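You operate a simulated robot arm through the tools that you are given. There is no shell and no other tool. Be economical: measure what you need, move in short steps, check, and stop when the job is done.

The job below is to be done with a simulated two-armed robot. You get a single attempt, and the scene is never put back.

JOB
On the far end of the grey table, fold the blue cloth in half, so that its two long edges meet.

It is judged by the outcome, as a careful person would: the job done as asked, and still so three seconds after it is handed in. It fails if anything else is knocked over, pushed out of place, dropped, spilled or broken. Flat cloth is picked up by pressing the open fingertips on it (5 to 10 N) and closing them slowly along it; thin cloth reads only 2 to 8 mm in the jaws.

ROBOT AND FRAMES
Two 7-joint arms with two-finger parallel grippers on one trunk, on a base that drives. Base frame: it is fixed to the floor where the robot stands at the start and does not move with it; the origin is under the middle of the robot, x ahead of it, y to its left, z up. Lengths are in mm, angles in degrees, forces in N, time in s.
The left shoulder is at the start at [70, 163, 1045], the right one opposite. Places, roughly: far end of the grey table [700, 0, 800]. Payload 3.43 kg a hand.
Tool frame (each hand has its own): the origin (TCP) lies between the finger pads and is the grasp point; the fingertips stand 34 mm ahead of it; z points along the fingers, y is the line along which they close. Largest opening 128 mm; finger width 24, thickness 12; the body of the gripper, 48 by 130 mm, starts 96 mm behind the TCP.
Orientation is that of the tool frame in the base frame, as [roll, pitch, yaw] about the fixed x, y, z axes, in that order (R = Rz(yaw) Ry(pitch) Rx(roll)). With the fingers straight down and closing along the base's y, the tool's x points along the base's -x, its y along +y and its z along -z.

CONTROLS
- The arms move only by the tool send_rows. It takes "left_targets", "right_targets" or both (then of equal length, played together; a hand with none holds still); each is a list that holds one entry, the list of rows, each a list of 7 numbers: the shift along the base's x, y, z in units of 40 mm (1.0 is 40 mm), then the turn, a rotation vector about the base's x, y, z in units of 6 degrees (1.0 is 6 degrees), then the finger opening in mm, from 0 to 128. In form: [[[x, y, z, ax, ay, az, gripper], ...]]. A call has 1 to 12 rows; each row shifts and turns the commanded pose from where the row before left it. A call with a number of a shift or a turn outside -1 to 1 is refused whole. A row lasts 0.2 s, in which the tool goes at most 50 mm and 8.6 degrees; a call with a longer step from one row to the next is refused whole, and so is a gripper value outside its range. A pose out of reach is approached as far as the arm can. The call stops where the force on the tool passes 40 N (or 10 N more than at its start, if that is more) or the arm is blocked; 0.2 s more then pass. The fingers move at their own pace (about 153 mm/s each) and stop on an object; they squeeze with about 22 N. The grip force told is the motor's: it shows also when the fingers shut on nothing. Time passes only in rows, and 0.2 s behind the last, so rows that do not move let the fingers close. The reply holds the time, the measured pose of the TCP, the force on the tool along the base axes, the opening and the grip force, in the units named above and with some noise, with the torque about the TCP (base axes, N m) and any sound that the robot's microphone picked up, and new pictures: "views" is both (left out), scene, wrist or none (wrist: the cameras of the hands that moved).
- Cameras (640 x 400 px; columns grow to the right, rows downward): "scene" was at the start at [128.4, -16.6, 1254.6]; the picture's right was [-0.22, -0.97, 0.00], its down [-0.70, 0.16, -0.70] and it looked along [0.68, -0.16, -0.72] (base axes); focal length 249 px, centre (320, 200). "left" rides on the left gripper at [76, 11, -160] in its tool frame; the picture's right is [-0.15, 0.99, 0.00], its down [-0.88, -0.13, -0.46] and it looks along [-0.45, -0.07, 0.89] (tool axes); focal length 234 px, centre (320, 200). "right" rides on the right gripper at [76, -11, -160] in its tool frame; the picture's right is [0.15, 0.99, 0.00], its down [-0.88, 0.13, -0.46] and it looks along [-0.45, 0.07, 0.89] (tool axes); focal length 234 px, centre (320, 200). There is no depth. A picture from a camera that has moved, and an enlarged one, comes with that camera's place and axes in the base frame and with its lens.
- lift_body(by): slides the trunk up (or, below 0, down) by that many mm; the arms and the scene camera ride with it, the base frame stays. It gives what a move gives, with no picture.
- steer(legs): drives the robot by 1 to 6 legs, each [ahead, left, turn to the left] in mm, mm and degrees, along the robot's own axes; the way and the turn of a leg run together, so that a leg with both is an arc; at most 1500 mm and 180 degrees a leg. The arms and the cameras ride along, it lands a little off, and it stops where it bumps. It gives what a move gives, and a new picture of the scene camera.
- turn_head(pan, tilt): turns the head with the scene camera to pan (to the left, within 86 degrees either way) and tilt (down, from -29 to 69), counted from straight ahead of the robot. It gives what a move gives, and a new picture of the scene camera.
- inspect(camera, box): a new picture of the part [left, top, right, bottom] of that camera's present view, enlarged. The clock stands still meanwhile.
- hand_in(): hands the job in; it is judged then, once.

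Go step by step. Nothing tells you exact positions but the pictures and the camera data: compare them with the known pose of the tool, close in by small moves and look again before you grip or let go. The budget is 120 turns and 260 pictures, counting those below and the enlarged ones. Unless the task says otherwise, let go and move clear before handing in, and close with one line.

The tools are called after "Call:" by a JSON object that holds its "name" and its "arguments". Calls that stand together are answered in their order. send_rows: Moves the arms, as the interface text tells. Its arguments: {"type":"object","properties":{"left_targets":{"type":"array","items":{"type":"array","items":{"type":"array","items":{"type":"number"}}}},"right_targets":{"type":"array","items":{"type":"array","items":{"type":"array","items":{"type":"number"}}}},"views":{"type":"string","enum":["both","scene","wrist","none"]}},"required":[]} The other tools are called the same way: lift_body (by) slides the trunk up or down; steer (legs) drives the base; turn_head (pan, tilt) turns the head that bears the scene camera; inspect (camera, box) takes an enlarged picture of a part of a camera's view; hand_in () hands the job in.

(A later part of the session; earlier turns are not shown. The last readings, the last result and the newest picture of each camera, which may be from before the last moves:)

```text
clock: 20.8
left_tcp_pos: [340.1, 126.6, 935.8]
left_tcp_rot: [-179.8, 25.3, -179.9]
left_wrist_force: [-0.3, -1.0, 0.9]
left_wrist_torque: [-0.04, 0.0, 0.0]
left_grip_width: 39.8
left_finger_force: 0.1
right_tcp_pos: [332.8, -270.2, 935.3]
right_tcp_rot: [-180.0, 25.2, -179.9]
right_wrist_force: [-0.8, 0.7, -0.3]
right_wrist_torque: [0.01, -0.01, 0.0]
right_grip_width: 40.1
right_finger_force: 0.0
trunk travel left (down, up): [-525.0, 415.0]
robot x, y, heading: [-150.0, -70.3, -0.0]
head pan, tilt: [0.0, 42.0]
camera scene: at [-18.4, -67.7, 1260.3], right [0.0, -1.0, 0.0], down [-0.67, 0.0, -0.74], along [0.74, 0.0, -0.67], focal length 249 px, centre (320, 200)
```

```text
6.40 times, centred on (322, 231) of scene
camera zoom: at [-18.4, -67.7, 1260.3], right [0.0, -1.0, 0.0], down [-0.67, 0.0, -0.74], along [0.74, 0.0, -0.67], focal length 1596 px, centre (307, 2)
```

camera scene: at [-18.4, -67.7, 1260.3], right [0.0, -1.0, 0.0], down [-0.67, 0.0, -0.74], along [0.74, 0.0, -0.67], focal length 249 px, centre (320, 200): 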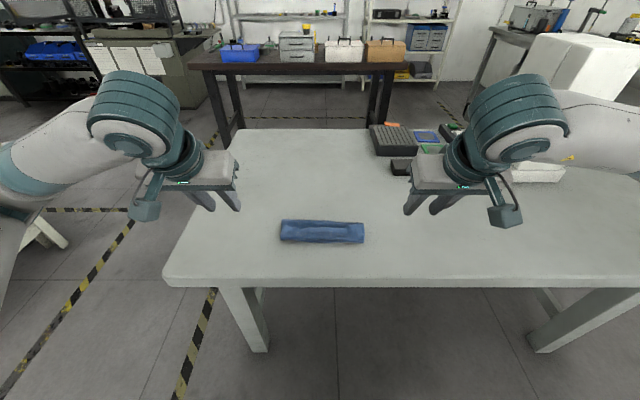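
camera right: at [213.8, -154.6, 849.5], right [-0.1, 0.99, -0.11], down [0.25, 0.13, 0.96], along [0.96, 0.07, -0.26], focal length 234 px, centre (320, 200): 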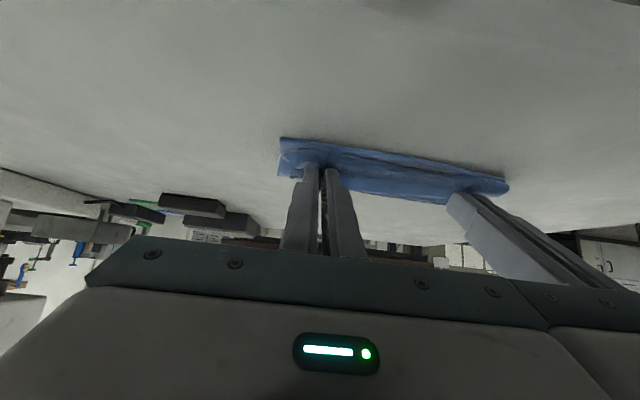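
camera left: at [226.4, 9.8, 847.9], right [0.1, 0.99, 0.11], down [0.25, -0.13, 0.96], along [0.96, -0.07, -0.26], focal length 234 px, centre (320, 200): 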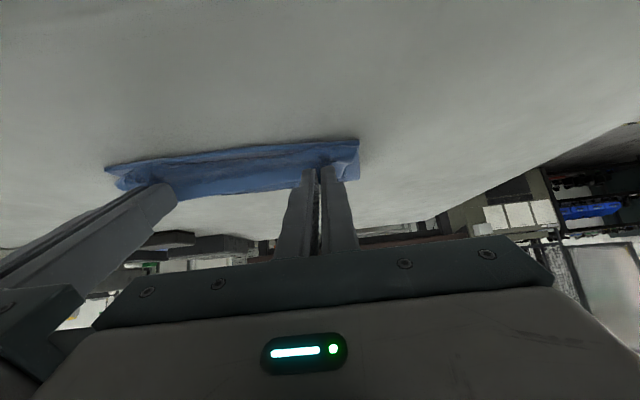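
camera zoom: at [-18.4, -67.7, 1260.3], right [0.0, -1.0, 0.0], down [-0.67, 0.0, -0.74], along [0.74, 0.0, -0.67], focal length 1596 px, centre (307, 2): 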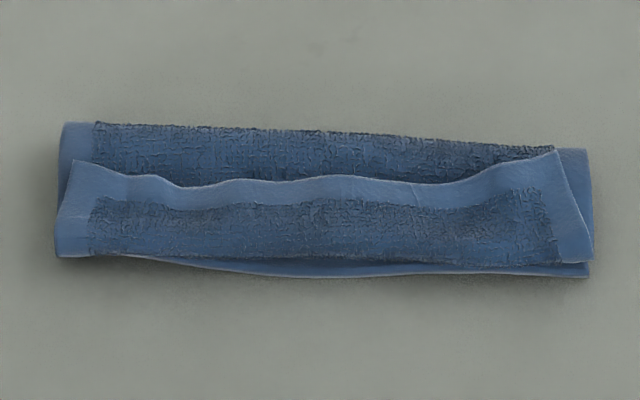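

The free edge stands slightly raised at x≈425–432, with the fold at x≈445–460 and the near edge at x≈380–390. I'll turn both hands so they close along x, then pinch that edge from both sides.

Call:
{"name": "send_rows", "arguments": {"left_targets": [[[0.2, 0, 0, 0, 0.84, 0, 40], [0.2, 0, 0, 0, 0.84, 0, 40], [0.2, 0, 0, 0, 0.84, 0, 40], [0.2, 0, 0, 0, 0.84, 0, 40], [0.2, 0, 0, 0, 0.84, 0, 40], [0.2, 0, 0, 0, 0, -1, 40], [0.2, 0, 0, 0, 0, -1, 40], [0, 0, 0, 0, 0, -1, 40], [0, 0, 0, 0, 0, -1, 40], [0, 0, 0, 0, 0, -1, 40], [0, 0, 0, 0, 0, -1, 40], [0, 0, 0, 0, 0, -1, 40]]], "right_targets": [[[0.2, 0, 0, 0, 0.84, 0, 40], [0.2, 0, 0, 0, 0.84, 0, 40], [0.2, 0, 0, 0, 0.84, 0, 40], [0.2, 0, 0, 0, 0.84, 0, 40], [0.2, 0, 0, 0, 0.84, 0, 40], [0.2, 0, 0, 0, 0, 1, 40], [0.2, 0, 0, 0, 0, 1, 40], [0, 0, 0, 0, 0, 1, 40], [0, 0, 0, 0, 0, 1, 40], [0, 0, 0, 0, 0, 1, 40], [0, 0, 0, 0, 0, 1, 40], [0, 0, 0, 0, 0, 1, 40]]], "views": "none"}}

Call:
{"name": "send_rows", "arguments": {"left_targets": [[[0, 0, 0, 0, 0, -1, 40], [0, 0, 0, 0, 0, -1, 40], [0, 0, 0, 0, 0, -1, 40], [0, 0, 0, 0, 0, -1, 40], [0, 0, 0, 0, 0, -1, 40], [0, 0, 0, 0, 0, -1, 40], [0, 0, 0, 0, 0, -1, 40], [0, 0, 0, 0, 0, -1, 40], [0, 0, 0, 0, 0, 0, 40]]], "right_targets": [[[0, 0, 0, 0, 0, 1, 40], [0, 0, 0, 0, 0, 1, 40], [0, 0, 0, 0, 0, 1, 40], [0, 0, 0, 0, 0, 1, 40], [0, 0, 0, 0, 0, 1, 40], [0, 0, 0, 0, 0, 1, 40], [0, 0, 0, 0, 0, 1, 40], [0, 0, 0, 0, 0, 1, 40], [0, 0, 0, 0, 0, 0, 40]]], "views": "scene"}}

```text
clock: 23.4
left_tcp_pos: [397.5, 125.4, 934.3]
left_tcp_rot: [-180.0, 0.0, 138.1]
left_wrist_force: [-0.2, -0.2, 0.0]
left_wrist_torque: [-0.01, -0.04, -0.04]
left_grip_width: 39.8
left_finger_force: 0.0
right_tcp_pos: [389.1, -271.1, 935.7]
right_tcp_rot: [179.9, 0.0, -137.8]
right_wrist_force: [0.6, -0.2, 0.4]
right_wrist_torque: [0.01, 0.03, 0.02]
right_grip_width: 39.7
right_finger_force: 0.0
trunk travel left (down, up): [-525.0, 415.0]
robot x, y, heading: [-152.4, -70.2, 0.2]
head pan, tilt: [0.0, 42.0]
```

```text
clock: 25.4
left_tcp_pos: [397.9, 125.3, 935.1]
left_tcp_rot: [179.9, 0.1, 90.0]
left_wrist_force: [-0.3, 0.5, 0.3]
left_wrist_torque: [-0.03, -0.02, 0.03]
left_grip_width: 39.8
left_finger_force: 0.1
right_tcp_pos: [389.3, -269.9, 934.3]
right_tcp_rot: [-179.9, 0.0, -114.0]
right_wrist_force: [0.0, -0.5, 0.3]
right_wrist_torque: [-0.01, -0.02, 0.04]
right_grip_width: 39.8
right_finger_force: 0.1
right hand out of reach, approached as far as the arm can: row 5, 6, 7, 8
trunk travel left (down, up): [-525.0, 415.0]
robot x, y, heading: [-149.8, -67.8, 0.3]
head pan, tilt: [0.0, 42.0]
camera scene: at [-17.1, -67.6, 1260.2], right [0.0, -1.0, 0.0], down [-0.67, 0.0, -0.74], along [0.74, 0.0, -0.67], focal length 249 px, centre (320, 200)
```

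scene: 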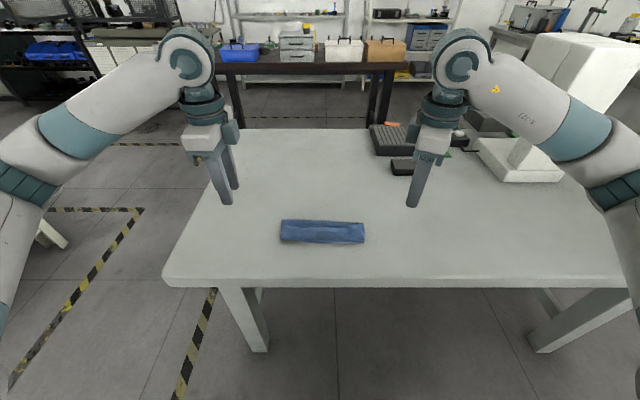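

The right wrist hits a limit turning that way, so I'll turn it the other way, as the left went.

Call:
{"name": "send_rows", "arguments": {"right_targets": [[[0, 0, 0, 0, 0, -1, 40], [0, 0, 0, 0, 0, -1, 40], [0, 0, 0, 0, 0, -1, 40], [0, 0, 0, 0, 0, -1, 40], [0, 0, 0, 0, 0, -1, 40], [0, 0, 0, 0, 0, -1, 40], [0, 0, 0, 0, 0, -1, 40], [0, 0, 0, 0, 0, -1, 40], [0, 0, 0, 0, 0, -1, 40], [0, 0, 0, 0, 0, -1, 40], [0, 0, 0, 0, 0, -1, 40], [0, 0, 0, 0, 0, -1, 40]]], "views": "none"}}

Call:
{"name": "send_rows", "arguments": {"right_targets": [[[0, 0, 0, 0, 0, -1, 40], [0, 0, 0, 0, 0, -1, 40], [0, 0, 0, 0, 0, -1, 40], [0, 0, 0, 0, 0, -1, 40], [0, 0, 0, 0, 0, -1, 40], [0, 0, 0, 0, 0, -1, 40], [0, 0, 0, 0, 0, -1, 40], [0, 0, 0, 0, 0, -1, 40], [0, 0, 0, 0, 0, -1, 40], [0, 0, 0, 0, 0, -1, 40], [0, 0, 0, 0, 0, -1, 40], [0, 0, 0, 0, 0, -1, 40]]], "views": "none"}}

```text
clock: 28.0
left_tcp_pos: [396.4, 124.8, 934.1]
left_tcp_rot: [180.0, 0.1, 90.2]
left_wrist_force: [-0.4, 0.2, -0.8]
left_wrist_torque: [-0.02, 0.01, -0.03]
left_grip_width: 40.2
left_finger_force: 0.0
right_tcp_pos: [389.3, -270.5, 934.7]
right_tcp_rot: [180.0, 0.1, 174.0]
right_wrist_force: [-0.6, 0.4, 0.1]
right_wrist_torque: [-0.01, -0.03, 0.02]
right_grip_width: 40.1
right_finger_force: 0.1
trunk travel left (down, up): [-525.0, 415.0]
robot x, y, heading: [-149.2, -71.5, -0.0]
head pan, tilt: [0.0, 42.0]
```

```text
clock: 30.6
left_tcp_pos: [398.6, 125.4, 935.7]
left_tcp_rot: [180.0, 0.0, 90.1]
left_wrist_force: [0.9, 0.6, 0.1]
left_wrist_torque: [-0.01, 0.01, -0.01]
left_grip_width: 40.0
left_finger_force: 0.0
right_tcp_pos: [389.1, -269.3, 934.2]
right_tcp_rot: [-180.0, -0.1, 101.9]
right_wrist_force: [0.2, 0.6, -0.5]
right_wrist_torque: [0.03, 0.02, 0.02]
right_grip_width: 39.8
right_finger_force: 0.0
trunk travel left (down, up): [-525.0, 415.0]
robot x, y, heading: [-151.0, -69.1, 0.2]
head pan, tilt: [0.0, 42.0]
```

Call:
{"name": "send_rows", "arguments": {"left_targets": [[[0.13, -0.706, 0, 0, 0, 0, 34], [0.13, -0.706, -0.5, 0, 0, 0, 34], [0.13, -0.706, -0.7, 0, 0, 0, 34], [0.13, -0.706, -0.7, 0, 0, 0, 34], [0, 0, -0.5, 0, 0, 0, 34], [0, 0, 0, 0, 0, 0, 34]]], "right_targets": [[[0.23, 0.734, 0, 0, 0, -1, 34], [0.23, 0.734, -0.5, 0, 0, -1, 34], [0.23, 0.734, -0.7, 0, 0, 0, 34], [0.23, 0.734, -0.7, 0, 0, 0, 34], [0, 0, -0.5, 0, 0, 0, 34], [0, 0, 0, 0, 0, 0, 34]]]}}

Call:
{"name": "inspect", "arguments": {"camera": "scene", "box": [240, 160, 400, 260]}}

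```text
clock: 32.0
left_tcp_pos: [418.7, 13.1, 839.0]
left_tcp_rot: [-180.0, -0.1, 90.1]
left_wrist_force: [-0.4, 0.6, 0.2]
left_wrist_torque: [-0.03, -0.03, -0.04]
left_grip_width: 33.8
left_finger_force: 0.1
right_tcp_pos: [425.6, -153.8, 838.5]
right_tcp_rot: [-179.9, 0.1, 89.9]
right_wrist_force: [-0.5, -0.3, -0.4]
right_wrist_torque: [0.0, 0.01, -0.03]
right_grip_width: 33.9
right_finger_force: 0.1
trunk travel left (down, up): [-525.0, 415.0]
robot x, y, heading: [-150.3, -68.8, -0.2]
head pan, tilt: [0.0, 42.0]
camera scene: at [-17.1, -67.6, 1260.2], right [0.0, -1.0, 0.0], down [-0.67, 0.0, -0.74], along [0.74, 0.0, -0.67], focal length 249 px, centre (320, 200)
camera right: at [414.0, -78.2, 999.4], right [0.99, 0.15, 0.0], down [0.13, -0.88, 0.46], along [0.07, -0.45, -0.89], focal length 234 px, centre (320, 200)
camera left: at [430.8, 89.4, 997.4], right [0.99, -0.14, 0.0], down [-0.13, -0.88, 0.46], along [-0.07, -0.45, -0.89], focal length 234 px, centre (320, 200)
```

scene: 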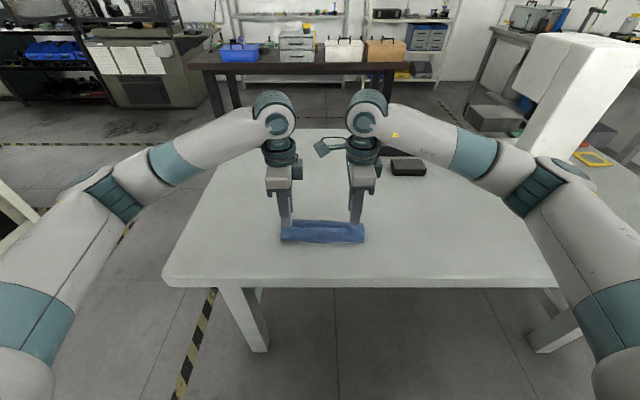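
right: 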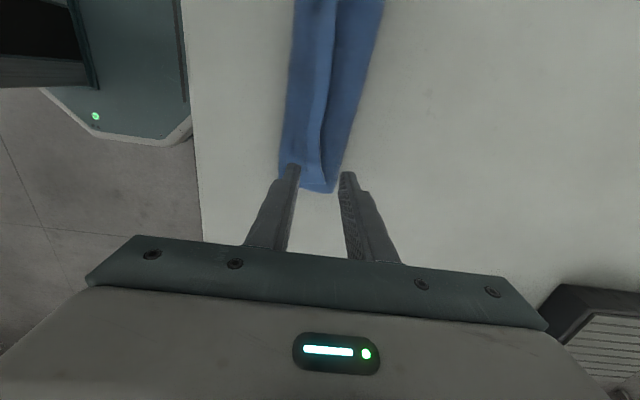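
left: 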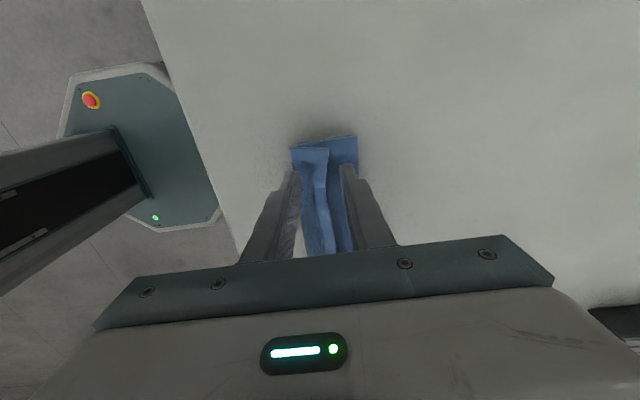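

```text
4.00 times, centred on (320, 210) of scene
camera zoom: at [-17.1, -67.6, 1260.2], right [0.0, -1.0, 0.0], down [-0.67, 0.0, -0.74], along [0.74, 0.0, -0.67], focal length 997 px, centre (320, 160)
```

zoom: 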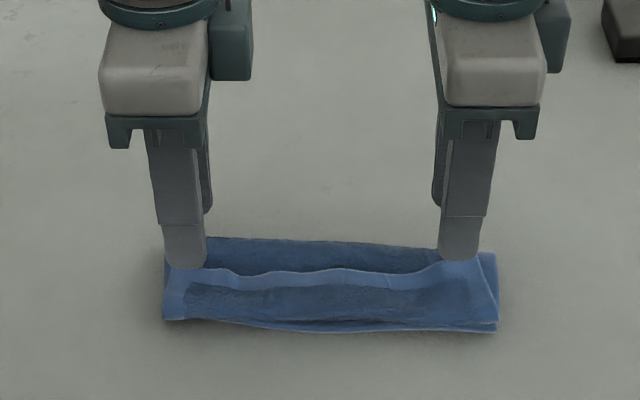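

Call:
{"name": "inspect", "arguments": {"camera": "left", "box": [260, 110, 400, 260]}}

Call:
{"name": "inspect", "arguments": {"camera": "right", "box": [240, 80, 400, 220]}}

```text
2.67 times, centred on (330, 185) of left
camera zoom: at [430.8, 89.4, 997.4], right [0.99, -0.14, 0.0], down [-0.13, -0.88, 0.46], along [-0.07, -0.45, -0.89], focal length 624 px, centre (293, 240)
```

zoom: 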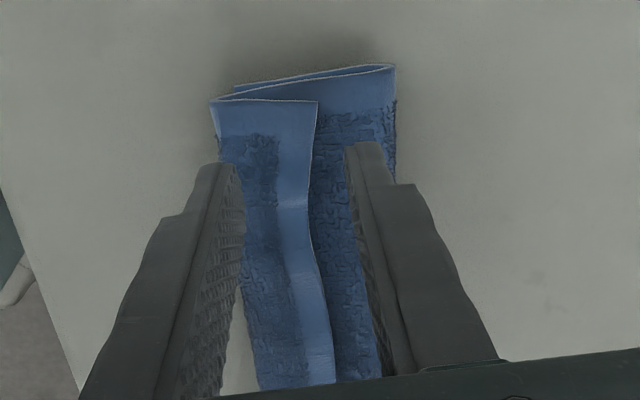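

```text
2.86 times, centred on (320, 150) of right
camera zoom: at [414.0, -78.2, 999.4], right [0.99, 0.15, 0.0], down [0.13, -0.88, 0.46], along [0.07, -0.45, -0.89], focal length 669 px, centre (320, 343)
```

zoom: 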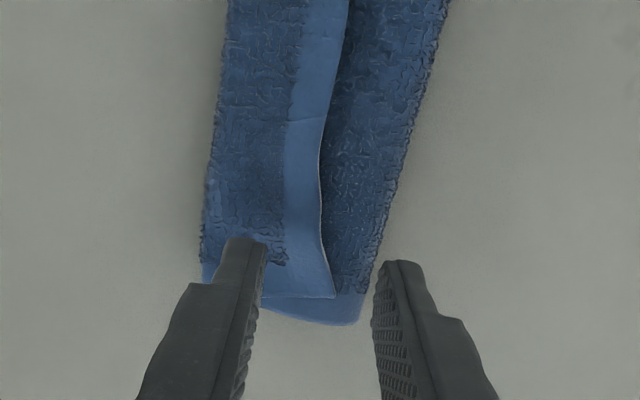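

The wrist views show the free edge clearly. I'll centre each hand over it with a narrower opening, so the rear finger comes down just behind the edge, and go down.

Call:
{"name": "send_rows", "arguments": {"left_targets": [[[0.075, 0, 0, 0, 0, 0, 24], [0, 0, -0.5, 0, 0, 0, 24], [0, 0, -0.4, 0, 0, 0, 24], [0, 0, -0.1, 0, 0, 0, 24], [0, 0, 0, 0, 0, 0, 24]]], "right_targets": [[[-0.09, 0, 0, 0, 0, 0, 24], [0, 0, -0.5, 0, 0, 0, 24], [0, 0, -0.4, 0, 0, 0, 24], [0, 0, -0.1, 0, 0, 0, 24], [0, 0, 0, 0, 0, 0, 24]]], "views": "wrist"}}

```text
clock: 33.2
left_tcp_pos: [422.0, 14.6, 798.4]
left_tcp_rot: [180.0, 0.0, 90.1]
left_wrist_force: [-1.2, 1.3, 0.3]
left_wrist_torque: [-0.02, -0.01, -0.01]
left_grip_width: 24.1
left_finger_force: 0.0
right_tcp_pos: [421.7, -153.0, 798.6]
right_tcp_rot: [-180.0, -0.1, 90.0]
right_wrist_force: [-0.6, 0.0, 0.5]
right_wrist_torque: [-0.02, 0.02, 0.01]
right_grip_width: 24.5
right_finger_force: 0.1
trunk travel left (down, up): [-525.0, 415.0]
robot x, y, heading: [-154.0, -68.5, -0.0]
head pan, tilt: [0.0, 42.0]
camera right: at [410.5, -78.3, 959.1], right [0.99, 0.15, 0.0], down [0.13, -0.88, 0.46], along [0.07, -0.45, -0.89], focal length 234 px, centre (320, 200)
camera left: at [433.3, 89.3, 957.4], right [0.99, -0.14, 0.0], down [-0.13, -0.88, 0.46], along [-0.07, -0.45, -0.89], focal length 234 px, centre (320, 200)
```

right: 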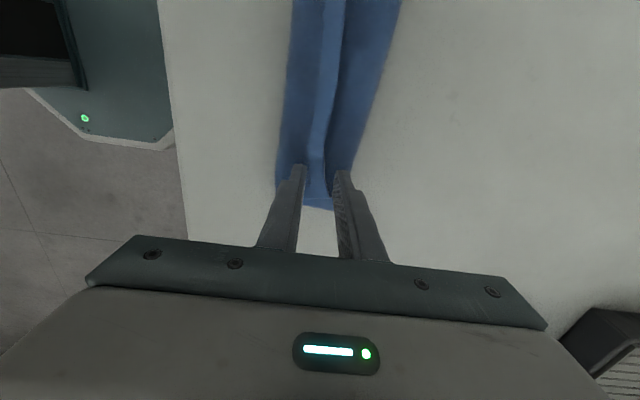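
left: 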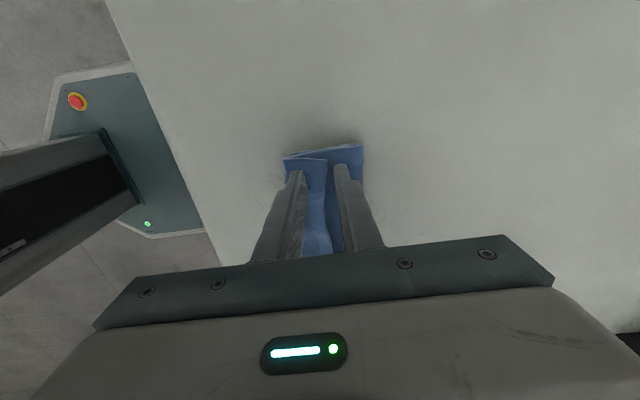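

Call:
{"name": "send_rows", "arguments": {"left_targets": [[[0, 0, -0.1, 0, 0, 0, 24], [0, 0, -0.05, 0, 0, 0, 24], [0, 0, 0, 0, 0, 0, 24]]], "right_targets": [[[0, 0.05, -0.1, 0, 0, 0, 24], [0, 0, -0.05, 0, 0, 0, 24], [0, 0, 0, 0, 0, 0, 24]]], "views": "none"}}

Call:
{"name": "inspect", "arguments": {"camera": "left", "box": [260, 120, 400, 260]}}

Call:
{"name": "inspect", "arguments": {"camera": "right", "box": [240, 100, 400, 240]}}

```text
clock: 34.0
left_tcp_pos: [421.1, 11.8, 793.3]
left_tcp_rot: [-179.9, 0.0, 90.1]
left_wrist_force: [0.8, 0.7, 4.9]
left_wrist_torque: [-0.04, 0.05, -0.02]
left_grip_width: 23.9
left_finger_force: 0.1
right_tcp_pos: [420.8, -150.3, 793.9]
right_tcp_rot: [180.0, -0.1, 89.9]
right_wrist_force: [-0.2, -1.0, 5.2]
right_wrist_torque: [-0.04, 0.04, 0.05]
right_grip_width: 24.0
right_finger_force: 0.1
trunk travel left (down, up): [-525.0, 415.0]
robot x, y, heading: [-152.0, -69.7, 0.1]
head pan, tilt: [0.0, 42.0]
```

```text
2.86 times, centred on (330, 190) of left
camera zoom: at [432.8, 89.5, 952.1], right [0.99, -0.14, 0.0], down [-0.13, -0.88, 0.46], along [-0.07, -0.45, -0.89], focal length 669 px, centre (291, 229)
```

zoom: 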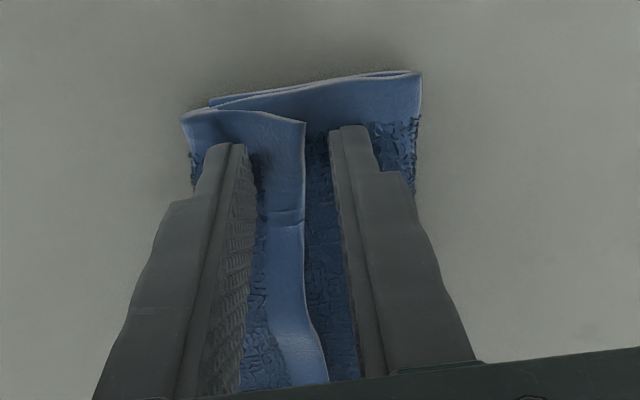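

```text
2.86 times, centred on (320, 170) of right
camera zoom: at [410.1, -75.9, 953.6], right [0.99, 0.15, 0.0], down [0.13, -0.88, 0.46], along [0.07, -0.45, -0.89], focal length 669 px, centre (320, 286)
```

zoom: 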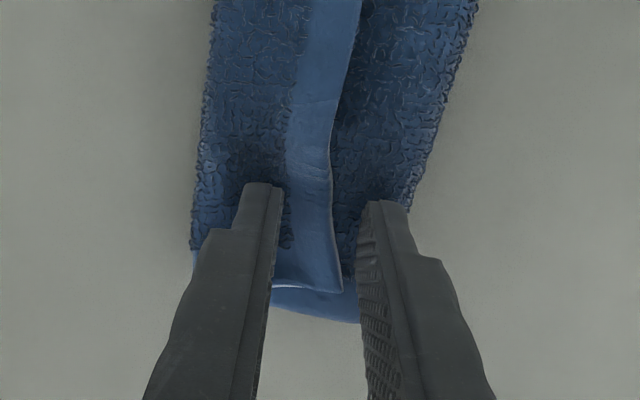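

Both hands straddle the free edge at about 5 N. I'll close slowly.

Call:
{"name": "send_rows", "arguments": {"left_targets": [[[0, 0, -0.02, 0, 0, 0, 22], [0, 0, 0, 0, 0, 0, 19], [0, 0, 0, 0, 0, 0, 16], [0, 0, 0, 0, 0, 0, 13], [0, 0, 0, 0, 0, 0, 10], [0, 0, 0, 0, 0, 0, 7], [0, 0, 0, 0, 0, 0, 4], [0, 0, 0, 0, 0, 0, 2], [0, 0, 0, 0, 0, 0, 0], [0, 0, 0, 0, 0, 0, 0]]], "right_targets": [[[0, 0, -0.02, 0, 0, 0, 22], [0, 0, 0, 0, 0, 0, 19], [0, 0, 0, 0, 0, 0, 16], [0, 0, 0, 0, 0, 0, 13], [0, 0, 0, 0, 0, 0, 10], [0, 0, 0, 0, 0, 0, 7], [0, 0, 0, 0, 0, 0, 4], [0, 0, 0, 0, 0, 0, 2], [0, 0, 0, 0, 0, 0, 0], [0, 0, 0, 0, 0, 0, 0]]], "views": "none"}}

Call:
{"name": "inspect", "arguments": {"camera": "left", "box": [260, 120, 400, 260]}}

Call:
{"name": "inspect", "arguments": {"camera": "right", "box": [240, 100, 400, 240]}}

```text
clock: 36.2
left_tcp_pos: [420.9, 11.5, 792.2]
left_tcp_rot: [179.9, 0.0, 90.0]
left_wrist_force: [-1.1, -0.7, 8.2]
left_wrist_torque: [-0.04, 0.04, -0.02]
left_grip_width: 4.7
left_finger_force: 21.9
right_tcp_pos: [421.0, -150.3, 791.8]
right_tcp_rot: [179.9, 0.0, 89.9]
right_wrist_force: [-1.0, 1.5, 9.3]
right_wrist_torque: [0.06, 0.03, -0.01]
right_grip_width: 5.9
right_finger_force: 22.3
trunk travel left (down, up): [-525.0, 415.0]
robot x, y, heading: [-149.9, -66.5, -0.1]
head pan, tilt: [0.0, 42.0]
```

```text
2.86 times, centred on (330, 190) of left
camera zoom: at [431.9, 89.6, 951.7], right [0.99, -0.14, 0.0], down [-0.13, -0.88, 0.46], along [-0.06, -0.45, -0.89], focal length 669 px, centre (291, 229)
```

zoom: 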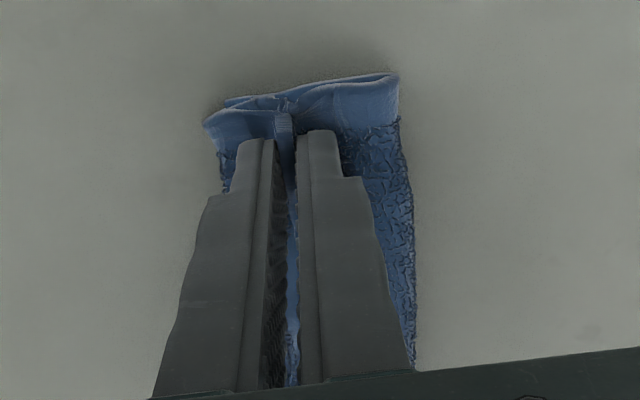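

```text
2.86 times, centred on (320, 170) of right
camera zoom: at [409.3, -75.4, 953.1], right [0.99, 0.15, 0.0], down [0.13, -0.88, 0.46], along [0.07, -0.45, -0.89], focal length 669 px, centre (320, 286)
```

zoom: 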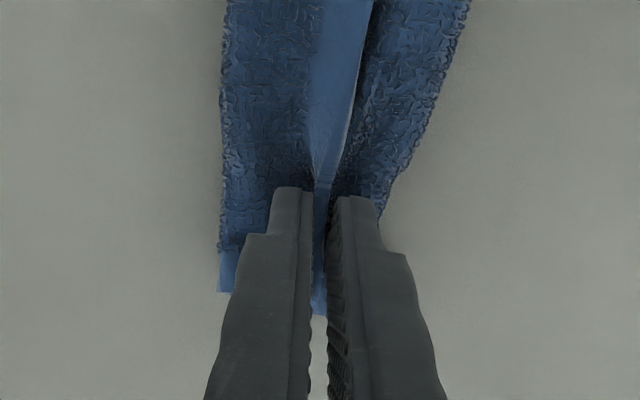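

Both hold something. I'll lift a little to see which layers came along.

Call:
{"name": "send_rows", "arguments": {"left_targets": [[[0, 0, 0.25, 0, 0, 0, 0], [0, 0, 0.25, 0, 0, 0, 0], [0, 0, 0.25, 0, 0, 0, 0], [0, 0, 0.25, 0, 0, 0, 0], [0, 0, 0, 0, 0, 0, 0]]], "right_targets": [[[0, 0, 0.25, 0, 0, 0, 0], [0, 0, 0.25, 0, 0, 0, 0], [0, 0, 0.25, 0, 0, 0, 0], [0, 0, 0.25, 0, 0, 0, 0], [0, 0, 0, 0, 0, 0, 0]]], "views": "wrist"}}

Call:
{"name": "inspect", "arguments": {"camera": "scene", "box": [272, 186, 372, 256]}}

```text
clock: 37.4
left_tcp_pos: [420.7, 12.6, 831.2]
left_tcp_rot: [180.0, 0.0, 90.1]
left_wrist_force: [-0.8, 0.3, -0.6]
left_wrist_torque: [0.02, 0.02, -0.06]
left_grip_width: 4.1
left_finger_force: 22.3
right_tcp_pos: [422.0, -151.4, 831.3]
right_tcp_rot: [180.0, 0.0, 90.0]
right_wrist_force: [1.3, -0.5, 0.0]
right_wrist_torque: [-0.03, 0.0, 0.06]
right_grip_width: 4.9
right_finger_force: 21.9
trunk travel left (down, up): [-525.0, 415.0]
robot x, y, heading: [-154.9, -69.8, 0.1]
head pan, tilt: [0.0, 42.0]
camera right: at [411.0, -75.6, 992.2], right [0.99, 0.15, 0.0], down [0.13, -0.88, 0.46], along [0.07, -0.45, -0.89], focal length 234 px, centre (320, 200)
camera left: at [433.6, 89.6, 991.0], right [0.99, -0.14, 0.0], down [-0.13, -0.88, 0.46], along [-0.07, -0.45, -0.89], focal length 234 px, centre (320, 200)
```

right: 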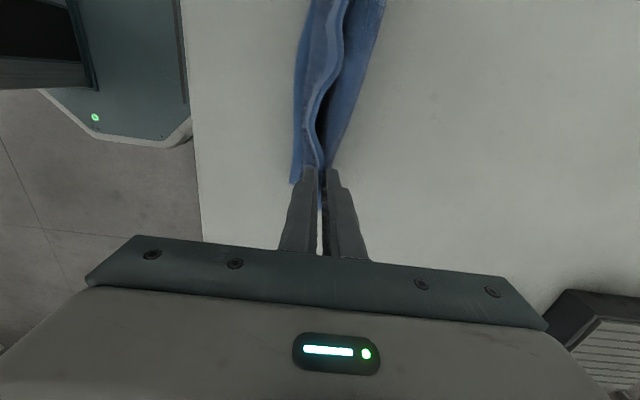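
left: 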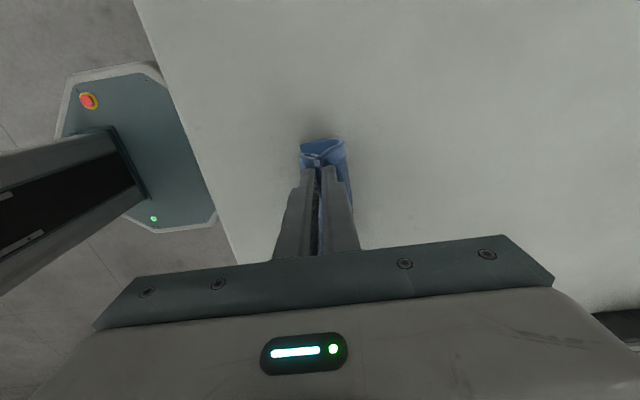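

```text
5.71 times, centred on (322, 221) of scene
camera zoom: at [-16.8, -67.6, 1260.1], right [0.0, -1.0, 0.0], down [-0.67, 0.0, -0.74], along [0.74, 0.0, -0.67], focal length 1425 px, centre (309, 80)
```

zoom: 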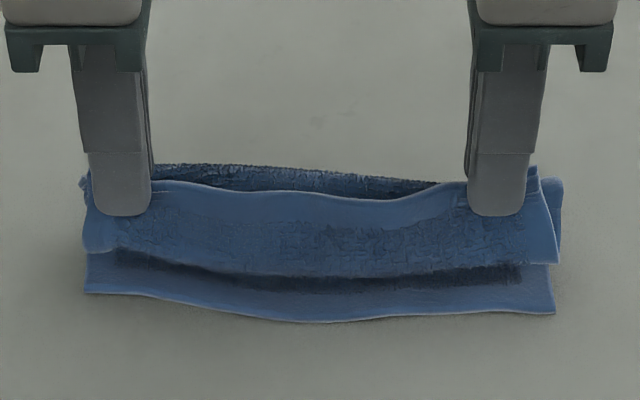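

Call:
{"name": "send_rows", "arguments": {"left_targets": [[[0.1, 0, 0.25, 0, 0, 0, 0], [0.1, 0, 0.25, 0, 0, 0, 0], [0.15, 0, 0.25, 0, 0, 0, 0], [0.15, 0, 0.25, 0, 0, 0, 0], [0, 0, 0, 0, 0, 0, 0]]], "right_targets": [[[0.1, 0, 0.25, 0, 0, 0, 0], [0.1, 0, 0.25, 0, 0, 0, 0], [0.15, 0, 0.25, 0, 0, 0, 0], [0.15, 0, 0.25, 0, 0, 0, 0], [0, 0, 0, 0, 0, 0, 0]]], "views": "wrist"}}

Call:
{"name": "inspect", "arguments": {"camera": "scene", "box": [272, 176, 372, 256]}}

```text
clock: 38.6
left_tcp_pos: [441.7, 11.8, 871.5]
left_tcp_rot: [-180.0, 0.1, 90.1]
left_wrist_force: [0.0, 0.4, -0.3]
left_wrist_torque: [-0.01, 0.0, 0.0]
left_grip_width: 4.4
left_finger_force: 21.6
right_tcp_pos: [441.7, -150.3, 872.3]
right_tcp_rot: [-179.9, -0.1, 90.0]
right_wrist_force: [0.2, 0.2, 0.3]
right_wrist_torque: [-0.02, -0.01, -0.03]
right_grip_width: 5.0
right_finger_force: 22.3
trunk travel left (down, up): [-525.0, 415.0]
robot x, y, heading: [-148.4, -68.1, -0.1]
head pan, tilt: [0.0, 42.0]
camera right: at [431.2, -75.7, 1032.7], right [0.99, 0.15, 0.0], down [0.13, -0.88, 0.46], along [0.07, -0.45, -0.89], focal length 234 px, centre (320, 200)
camera left: at [453.2, 89.3, 1031.2], right [0.99, -0.14, 0.0], down [-0.13, -0.88, 0.46], along [-0.07, -0.45, -0.89], focal length 234 px, centre (320, 200)
```

right: 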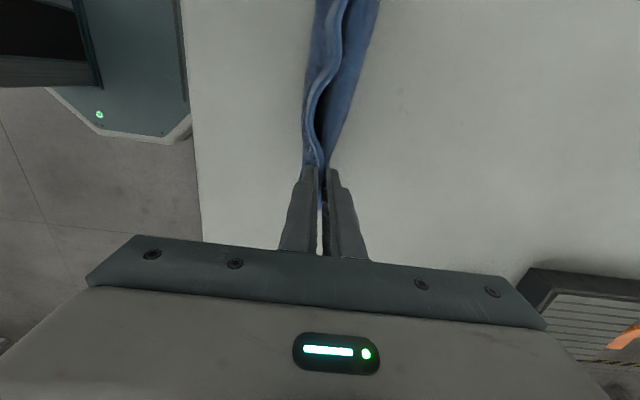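
left: 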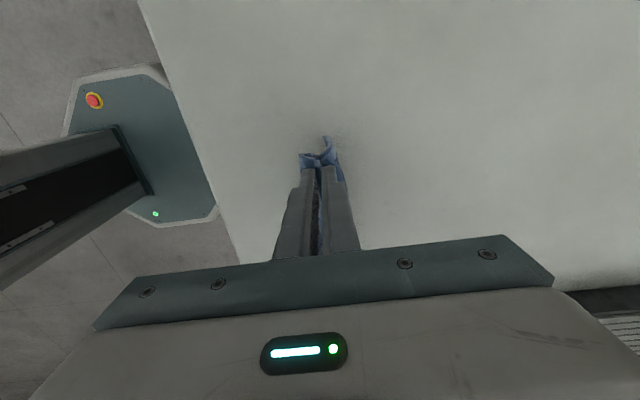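

```text
5.00 times, centred on (322, 216) of scene
camera zoom: at [-17.0, -67.5, 1260.2], right [0.0, -1.0, 0.0], down [-0.67, 0.0, -0.74], along [0.74, 0.0, -0.67], focal length 1247 px, centre (310, 120)
```

zoom: 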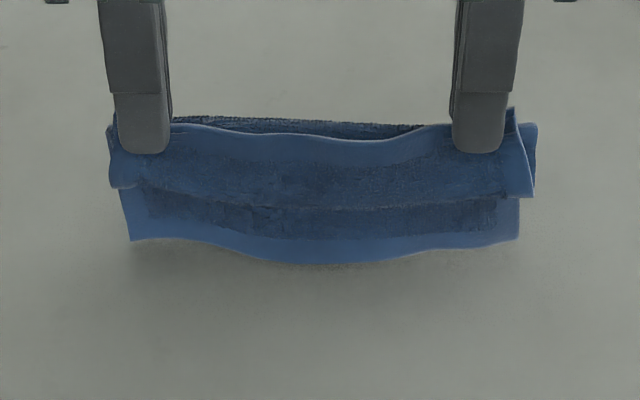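

Both pinches also took the layer underneath, so the whole cloth has come up. I'll lay it back with the near edge first, drawing it away from the robot so it spreads flat, and then reassess.

Call:
{"name": "send_rows", "arguments": {"left_targets": [[[0.1, 0, -0.25, 0, 0, 0, 0], [0.2, 0, -0.25, 0, 0, 0, 0], [0.25, 0, -0.25, 0, 0, 0, 0], [0.25, 0, -0.25, 0, 0, 0, 0], [0.25, 0, -0.25, 0, 0, 0, 0], [0.25, 0, -0.25, 0, 0, 0, 0], [0.25, 0, -0.2, 0, 0, 0, 0], [0.2, 0, -0.1, 0, 0, 0, 0], [0, 0, 0, 0, 0, 0, 0]]], "right_targets": [[[0.1, 0, -0.25, 0, 0, 0, 0], [0.2, 0, -0.25, 0, 0, 0, 0], [0.25, 0, -0.25, 0, 0, 0, 0], [0.25, 0, -0.25, 0, 0, 0, 0], [0.25, 0, -0.25, 0, 0, 0, 0], [0.25, 0, -0.25, 0, 0, 0, 0], [0.25, 0, -0.2, 0, 0, 0, 0], [0.2, 0, -0.1, 0, 0, 0, 0], [0, 0, 0, 0, 0, 0, 0]]], "views": "wrist"}}

Call:
{"name": "inspect", "arguments": {"camera": "scene", "box": [262, 166, 382, 256]}}

```text
clock: 40.6
left_tcp_pos: [511.9, 12.8, 800.7]
left_tcp_rot: [180.0, 0.0, 90.2]
left_wrist_force: [0.3, -0.2, 0.3]
left_wrist_torque: [-0.02, 0.02, -0.01]
left_grip_width: 4.1
left_finger_force: 21.9
right_tcp_pos: [512.1, -150.7, 799.3]
right_tcp_rot: [180.0, 0.0, 90.1]
right_wrist_force: [0.2, 0.1, -0.4]
right_wrist_torque: [0.03, -0.01, 0.0]
right_grip_width: 5.0
right_finger_force: 21.6
trunk travel left (down, up): [-525.0, 415.0]
robot x, y, heading: [-149.0, -70.4, 0.1]
head pan, tilt: [0.0, 42.0]
camera right: at [500.9, -75.7, 960.4], right [0.99, 0.15, 0.0], down [0.13, -0.88, 0.46], along [0.07, -0.45, -0.89], focal length 234 px, centre (320, 200)
camera left: at [523.6, 89.7, 959.2], right [0.99, -0.14, 0.0], down [-0.13, -0.88, 0.46], along [-0.07, -0.45, -0.89], focal length 234 px, centre (320, 200)
```

right: 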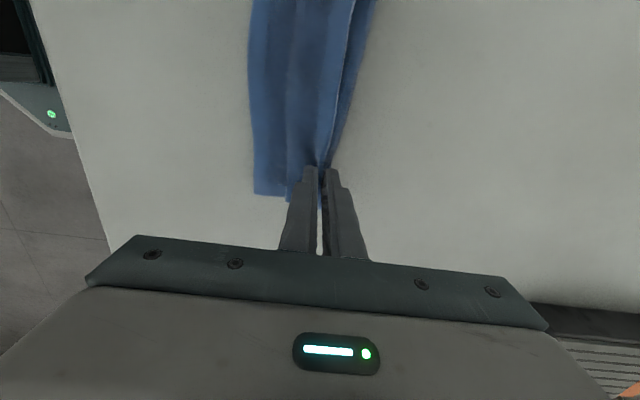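
left: 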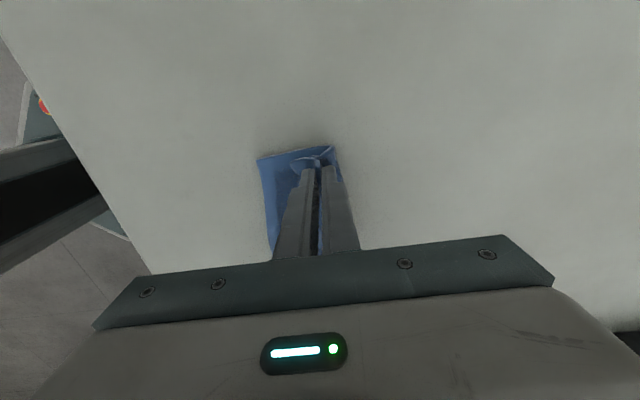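

```text
4.44 times, centred on (322, 211) of scene
camera zoom: at [-17.3, -67.6, 1260.2], right [0.0, -1.0, 0.0], down [-0.67, 0.0, -0.74], along [0.74, 0.0, -0.67], focal length 1108 px, centre (311, 151)
```

zoom: 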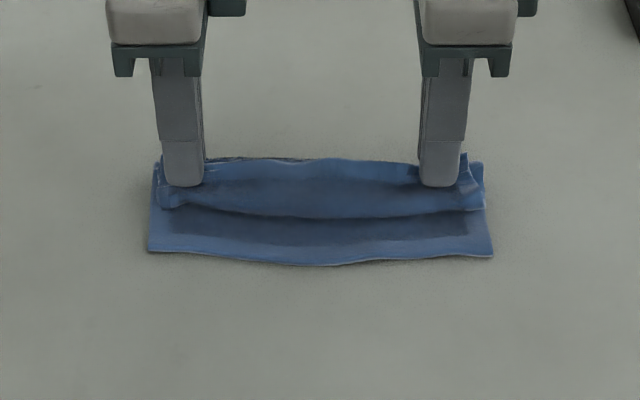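

The lower layer now lies spread towards the robot. I'll release slowly and retreat upward to see the new state.

Call:
{"name": "send_rows", "arguments": {"left_targets": [[[0, 0, -0.08, 0, 0, 0, 0], [0, 0, 0, 0, 0, 0, 10], [0, 0, 0, 0, 0, 0, 18], [0, 0, 0, 0, 0, 0, 28], [0, 0, 0, 0, 0, 0, 36], [0, 0, 0.4, 0, 0, 0, 36], [0, 0.4, 0.9, 0, 0, 0, 36], [0, 0.9, 0.8, 0, 0, 0, 36], [0, 0.9, 0.5, 0, 0, 0, 36], [0, 0, 0, 0, 0, 0, 36]]], "right_targets": [[[0, 0, -0.08, 0, 0, 0, 0], [0, 0, 0, 0, 0, 0, 10], [0, 0, 0, 0, 0, 0, 18], [0, 0, 0, 0, 0, 0, 28], [0, 0, 0, 0, 0, 0, 36], [0, 0, 0.4, 0, 0, 0, 36], [0, -0.4, 0.9, 0, 0, 0, 36], [0, -0.9, 0.8, 0, 0, 0, 36], [0, -0.9, 0.5, 0, 0, 0, 36], [0, 0, 0, 0, 0, 0, 36]]], "views": "wrist"}}

Call:
{"name": "inspect", "arguments": {"camera": "scene", "box": [262, 166, 382, 256]}}

```text
clock: 42.8
left_tcp_pos: [511.7, 100.7, 900.8]
left_tcp_rot: [-179.9, 0.0, 90.2]
left_wrist_force: [-0.8, -0.4, -0.3]
left_wrist_torque: [-0.02, -0.02, -0.01]
left_grip_width: 36.1
left_finger_force: 0.0
right_tcp_pos: [512.7, -237.6, 901.2]
right_tcp_rot: [-179.9, -0.2, 90.1]
right_wrist_force: [0.5, 0.7, -0.8]
right_wrist_torque: [-0.02, 0.04, -0.01]
right_grip_width: 35.7
right_finger_force: 0.0
trunk travel left (down, up): [-525.0, 415.0]
robot x, y, heading: [-152.4, -68.7, -0.1]
head pan, tilt: [0.0, 42.0]
camera right: at [501.8, -163.1, 1062.2], right [0.99, 0.15, 0.0], down [0.13, -0.88, 0.46], along [0.07, -0.45, -0.89], focal length 234 px, centre (320, 200)
camera left: at [523.9, 177.8, 1060.3], right [0.99, -0.14, 0.0], down [-0.13, -0.88, 0.46], along [-0.07, -0.45, -0.89], focal length 234 px, centre (320, 200)
```

right: 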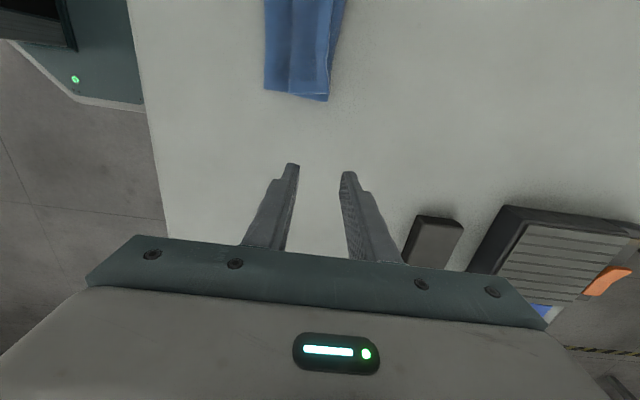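
left: 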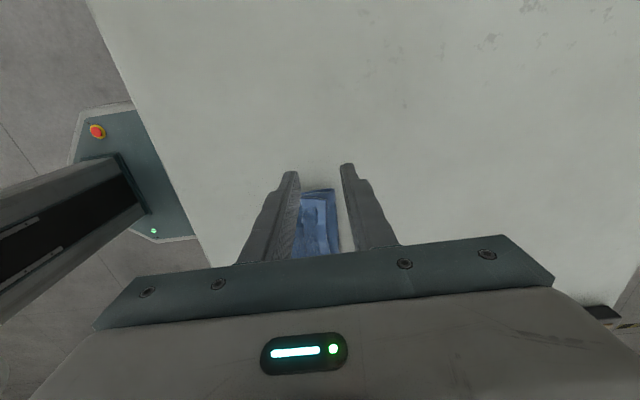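

```text
4.44 times, centred on (322, 211) of scene
camera zoom: at [-16.3, -67.6, 1260.1], right [0.0, -1.0, 0.0], down [-0.67, 0.0, -0.74], along [0.74, 0.0, -0.67], focal length 1108 px, centre (311, 151)
```

zoom: 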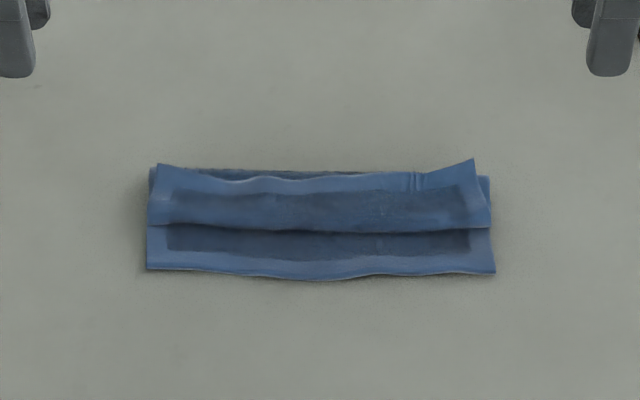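

The cloth now lies with the near edge at x≈436, the fold at x≈517 and the flipped-back free edge almost over the fold, its corners slightly raised. I'll move in above those corners for a close look.

Call:
{"name": "send_rows", "arguments": {"left_targets": [[[0, -0.55, -0.4, 0, 0, 0, 28], [0, -0.55, -0.4, 0, 0, 0, 28], [0, -0.55, -0.4, 0, 0, 0, 28], [0, -0.5, -0.4, 0, 0, 0, 28], [0, 0, 0, 0, 0, 0, 28]]], "right_targets": [[[0, 0.55, -0.4, 0, 0, 0, 28], [0, 0.55, -0.4, 0, 0, 0, 28], [0, 0.45, -0.4, 0, 0, 0, 28], [0, 0.4, -0.4, 0, 0, 0, 28], [0, 0, 0, 0, 0, 0, 28]]], "views": "none"}}

Call:
{"name": "inspect", "arguments": {"camera": "left", "box": [260, 100, 400, 250]}}

Call:
{"name": "inspect", "arguments": {"camera": "right", "box": [230, 50, 410, 220]}}

```text
clock: 44.0
left_tcp_pos: [511.2, 16.2, 837.5]
left_tcp_rot: [-180.0, 0.0, 90.1]
left_wrist_force: [0.8, -0.7, 0.9]
left_wrist_torque: [-0.01, 0.0, 0.0]
left_grip_width: 27.7
left_finger_force: 0.0
right_tcp_pos: [512.1, -160.2, 838.8]
right_tcp_rot: [-179.9, 0.0, 90.0]
right_wrist_force: [0.3, 0.2, 0.2]
right_wrist_torque: [0.0, -0.02, -0.02]
right_grip_width: 28.0
right_finger_force: 0.0
trunk travel left (down, up): [-525.0, 415.0]
robot x, y, heading: [-151.3, -67.8, 0.2]
head pan, tilt: [0.0, 42.0]
```

```text
2.67 times, centred on (330, 175) of left
camera zoom: at [523.3, 91.7, 996.6], right [0.99, -0.14, 0.0], down [-0.13, -0.88, 0.46], along [-0.07, -0.45, -0.89], focal length 624 px, centre (293, 267)
```

zoom: 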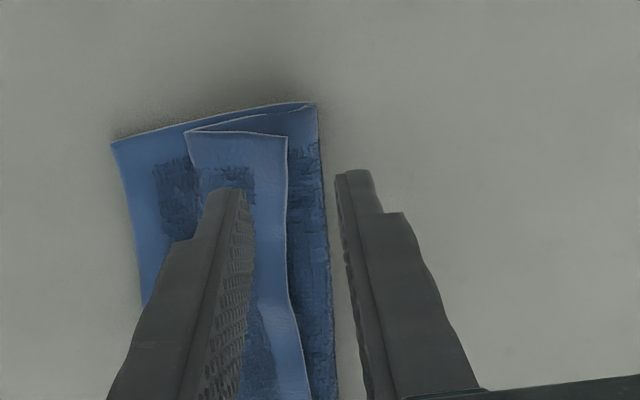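

```text
2.35 times, centred on (320, 135) of right
camera zoom: at [500.6, -85.1, 998.3], right [0.99, 0.15, 0.0], down [0.13, -0.88, 0.46], along [0.07, -0.45, -0.89], focal length 551 px, centre (320, 353)
```

zoom: 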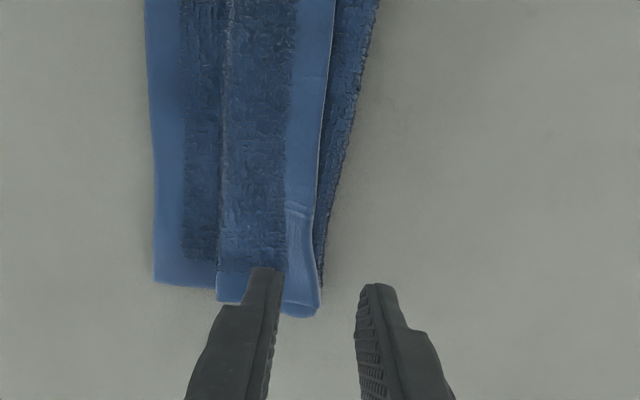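

The free edge stands some 10 mm proud at both ends, at x≈508–510. This time I'll straddle it with the tips hovering just above the lower layers, so only the hem is caught.

Call:
{"name": "send_rows", "arguments": {"left_targets": [[[-0.23, 0, 0, 0, 0, 0, 28], [0, 0, -0.5, 0, 0, 0, 28], [0, 0, -0.5, 0, 0, 0, 28], [0, 0, -0.07, 0, 0, 0, 28], [0, 0, 0, 0, 0, 0, 28]]], "right_targets": [[[-0.2, 0.1, 0, 0, 0, 0, 28], [0, 0, -0.5, 0, 0, 0, 28], [0, 0, -0.5, 0, 0, 0, 28], [0, 0, -0.1, 0, 0, 0, 28], [0, 0, 0, 0, 0, 0, 28]]], "views": "none"}}

Call:
{"name": "inspect", "arguments": {"camera": "left", "box": [260, 100, 400, 250]}}

Call:
{"name": "inspect", "arguments": {"camera": "right", "box": [230, 80, 410, 250]}}

```text
clock: 45.2
left_tcp_pos: [501.8, 15.2, 794.8]
left_tcp_rot: [-180.0, 0.0, 90.1]
left_wrist_force: [-0.3, 0.3, 2.1]
left_wrist_torque: [0.01, 0.02, 0.0]
left_grip_width: 27.7
left_finger_force: 0.0
right_tcp_pos: [503.7, -155.8, 793.3]
right_tcp_rot: [-180.0, 0.0, 90.0]
right_wrist_force: [0.4, 0.5, 3.3]
right_wrist_torque: [-0.02, 0.02, -0.02]
right_grip_width: 27.9
right_finger_force: 0.1
trunk travel left (down, up): [-525.0, 415.0]
robot x, y, heading: [-147.3, -65.0, -0.1]
head pan, tilt: [0.0, 42.0]
```

```text
2.67 times, centred on (330, 175) of left
camera zoom: at [513.7, 91.8, 953.7], right [0.99, -0.14, 0.0], down [-0.13, -0.88, 0.46], along [-0.07, -0.45, -0.89], focal length 624 px, centre (293, 267)
```

zoom: 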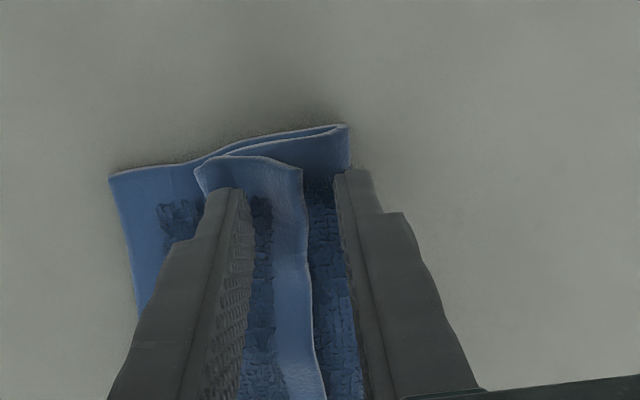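

```text
2.35 times, centred on (320, 165) of right
camera zoom: at [492.1, -81.5, 954.1], right [0.99, 0.15, 0.0], down [0.13, -0.88, 0.46], along [0.07, -0.45, -0.89], focal length 551 px, centre (320, 282)
```

zoom: 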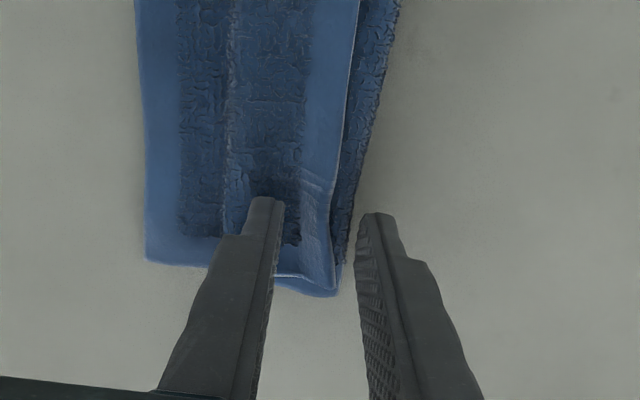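

Call:
{"name": "send_rows", "arguments": {"left_targets": [[[0, 0, 0.025, 0, 0, 0, 24], [0, 0, 0, 0, 0, 0, 20], [0, 0, 0, 0, 0, 0, 16], [0, 0, 0, 0, 0, 0, 12], [0, 0, 0, 0, 0, 0, 8], [0, 0, 0, 0, 0, 0, 5], [0, 0, 0, 0, 0, 0, 2], [0, 0, 0, 0, 0, 0, 0], [0, 0, 0, 0, 0, 0, 0]]], "right_targets": [[[0, 0, 0.035, 0, 0, 0, 24], [0, 0, 0, 0, 0, 0, 20], [0, 0, 0, 0, 0, 0, 16], [0, 0, 0, 0, 0, 0, 12], [0, 0, 0, 0, 0, 0, 8], [0, 0, 0, 0, 0, 0, 5], [0, 0, 0, 0, 0, 0, 2], [0, 0, 0, 0, 0, 0, 0], [0, 0, 0, 0, 0, 0, 0]]], "views": "none"}}

Call:
{"name": "inspect", "arguments": {"camera": "left", "box": [260, 100, 400, 250]}}

Call:
{"name": "inspect", "arguments": {"camera": "right", "box": [230, 80, 410, 250]}}

```text
clock: 47.2
left_tcp_pos: [502.2, 14.4, 795.7]
left_tcp_rot: [180.0, 0.0, 90.0]
left_wrist_force: [0.0, -0.8, 2.2]
left_wrist_torque: [-0.01, 0.0, 0.04]
left_grip_width: 5.3
left_finger_force: 22.1
right_tcp_pos: [503.8, -155.8, 794.3]
right_tcp_rot: [180.0, 0.0, 90.0]
right_wrist_force: [-0.8, 0.8, 2.9]
right_wrist_torque: [0.03, 0.01, 0.04]
right_grip_width: 5.7
right_finger_force: 21.9
trunk travel left (down, up): [-525.0, 415.0]
robot x, y, heading: [-150.6, -69.7, -0.1]
head pan, tilt: [0.0, 42.0]
```

```text
2.67 times, centred on (330, 175) of left
camera zoom: at [513.9, 91.8, 954.6], right [0.99, -0.14, 0.0], down [-0.13, -0.88, 0.46], along [-0.07, -0.45, -0.89], focal length 624 px, centre (293, 267)
```

zoom: 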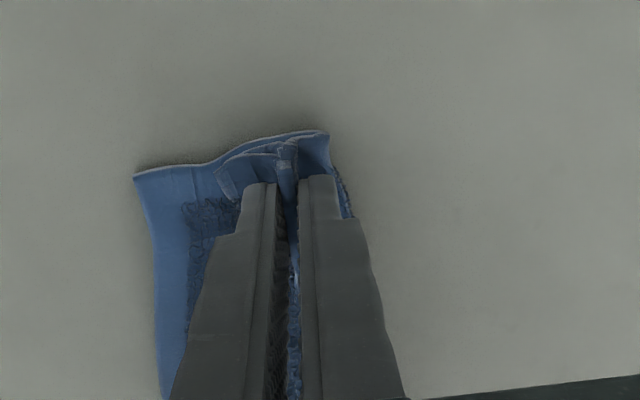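

```text
2.35 times, centred on (320, 165) of right
camera zoom: at [492.3, -81.6, 955.2], right [0.99, 0.15, 0.0], down [0.13, -0.88, 0.46], along [0.07, -0.45, -0.89], focal length 551 px, centre (320, 282)
```

zoom: 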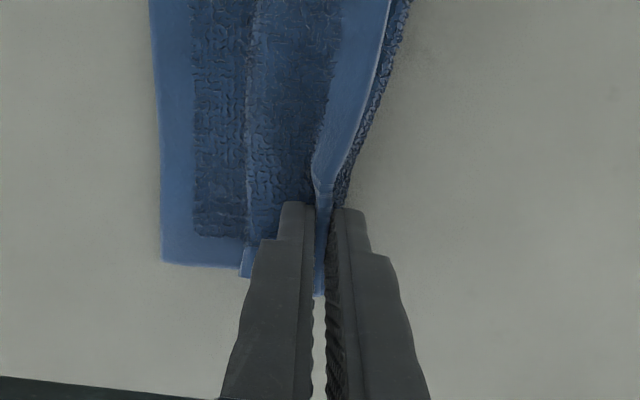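

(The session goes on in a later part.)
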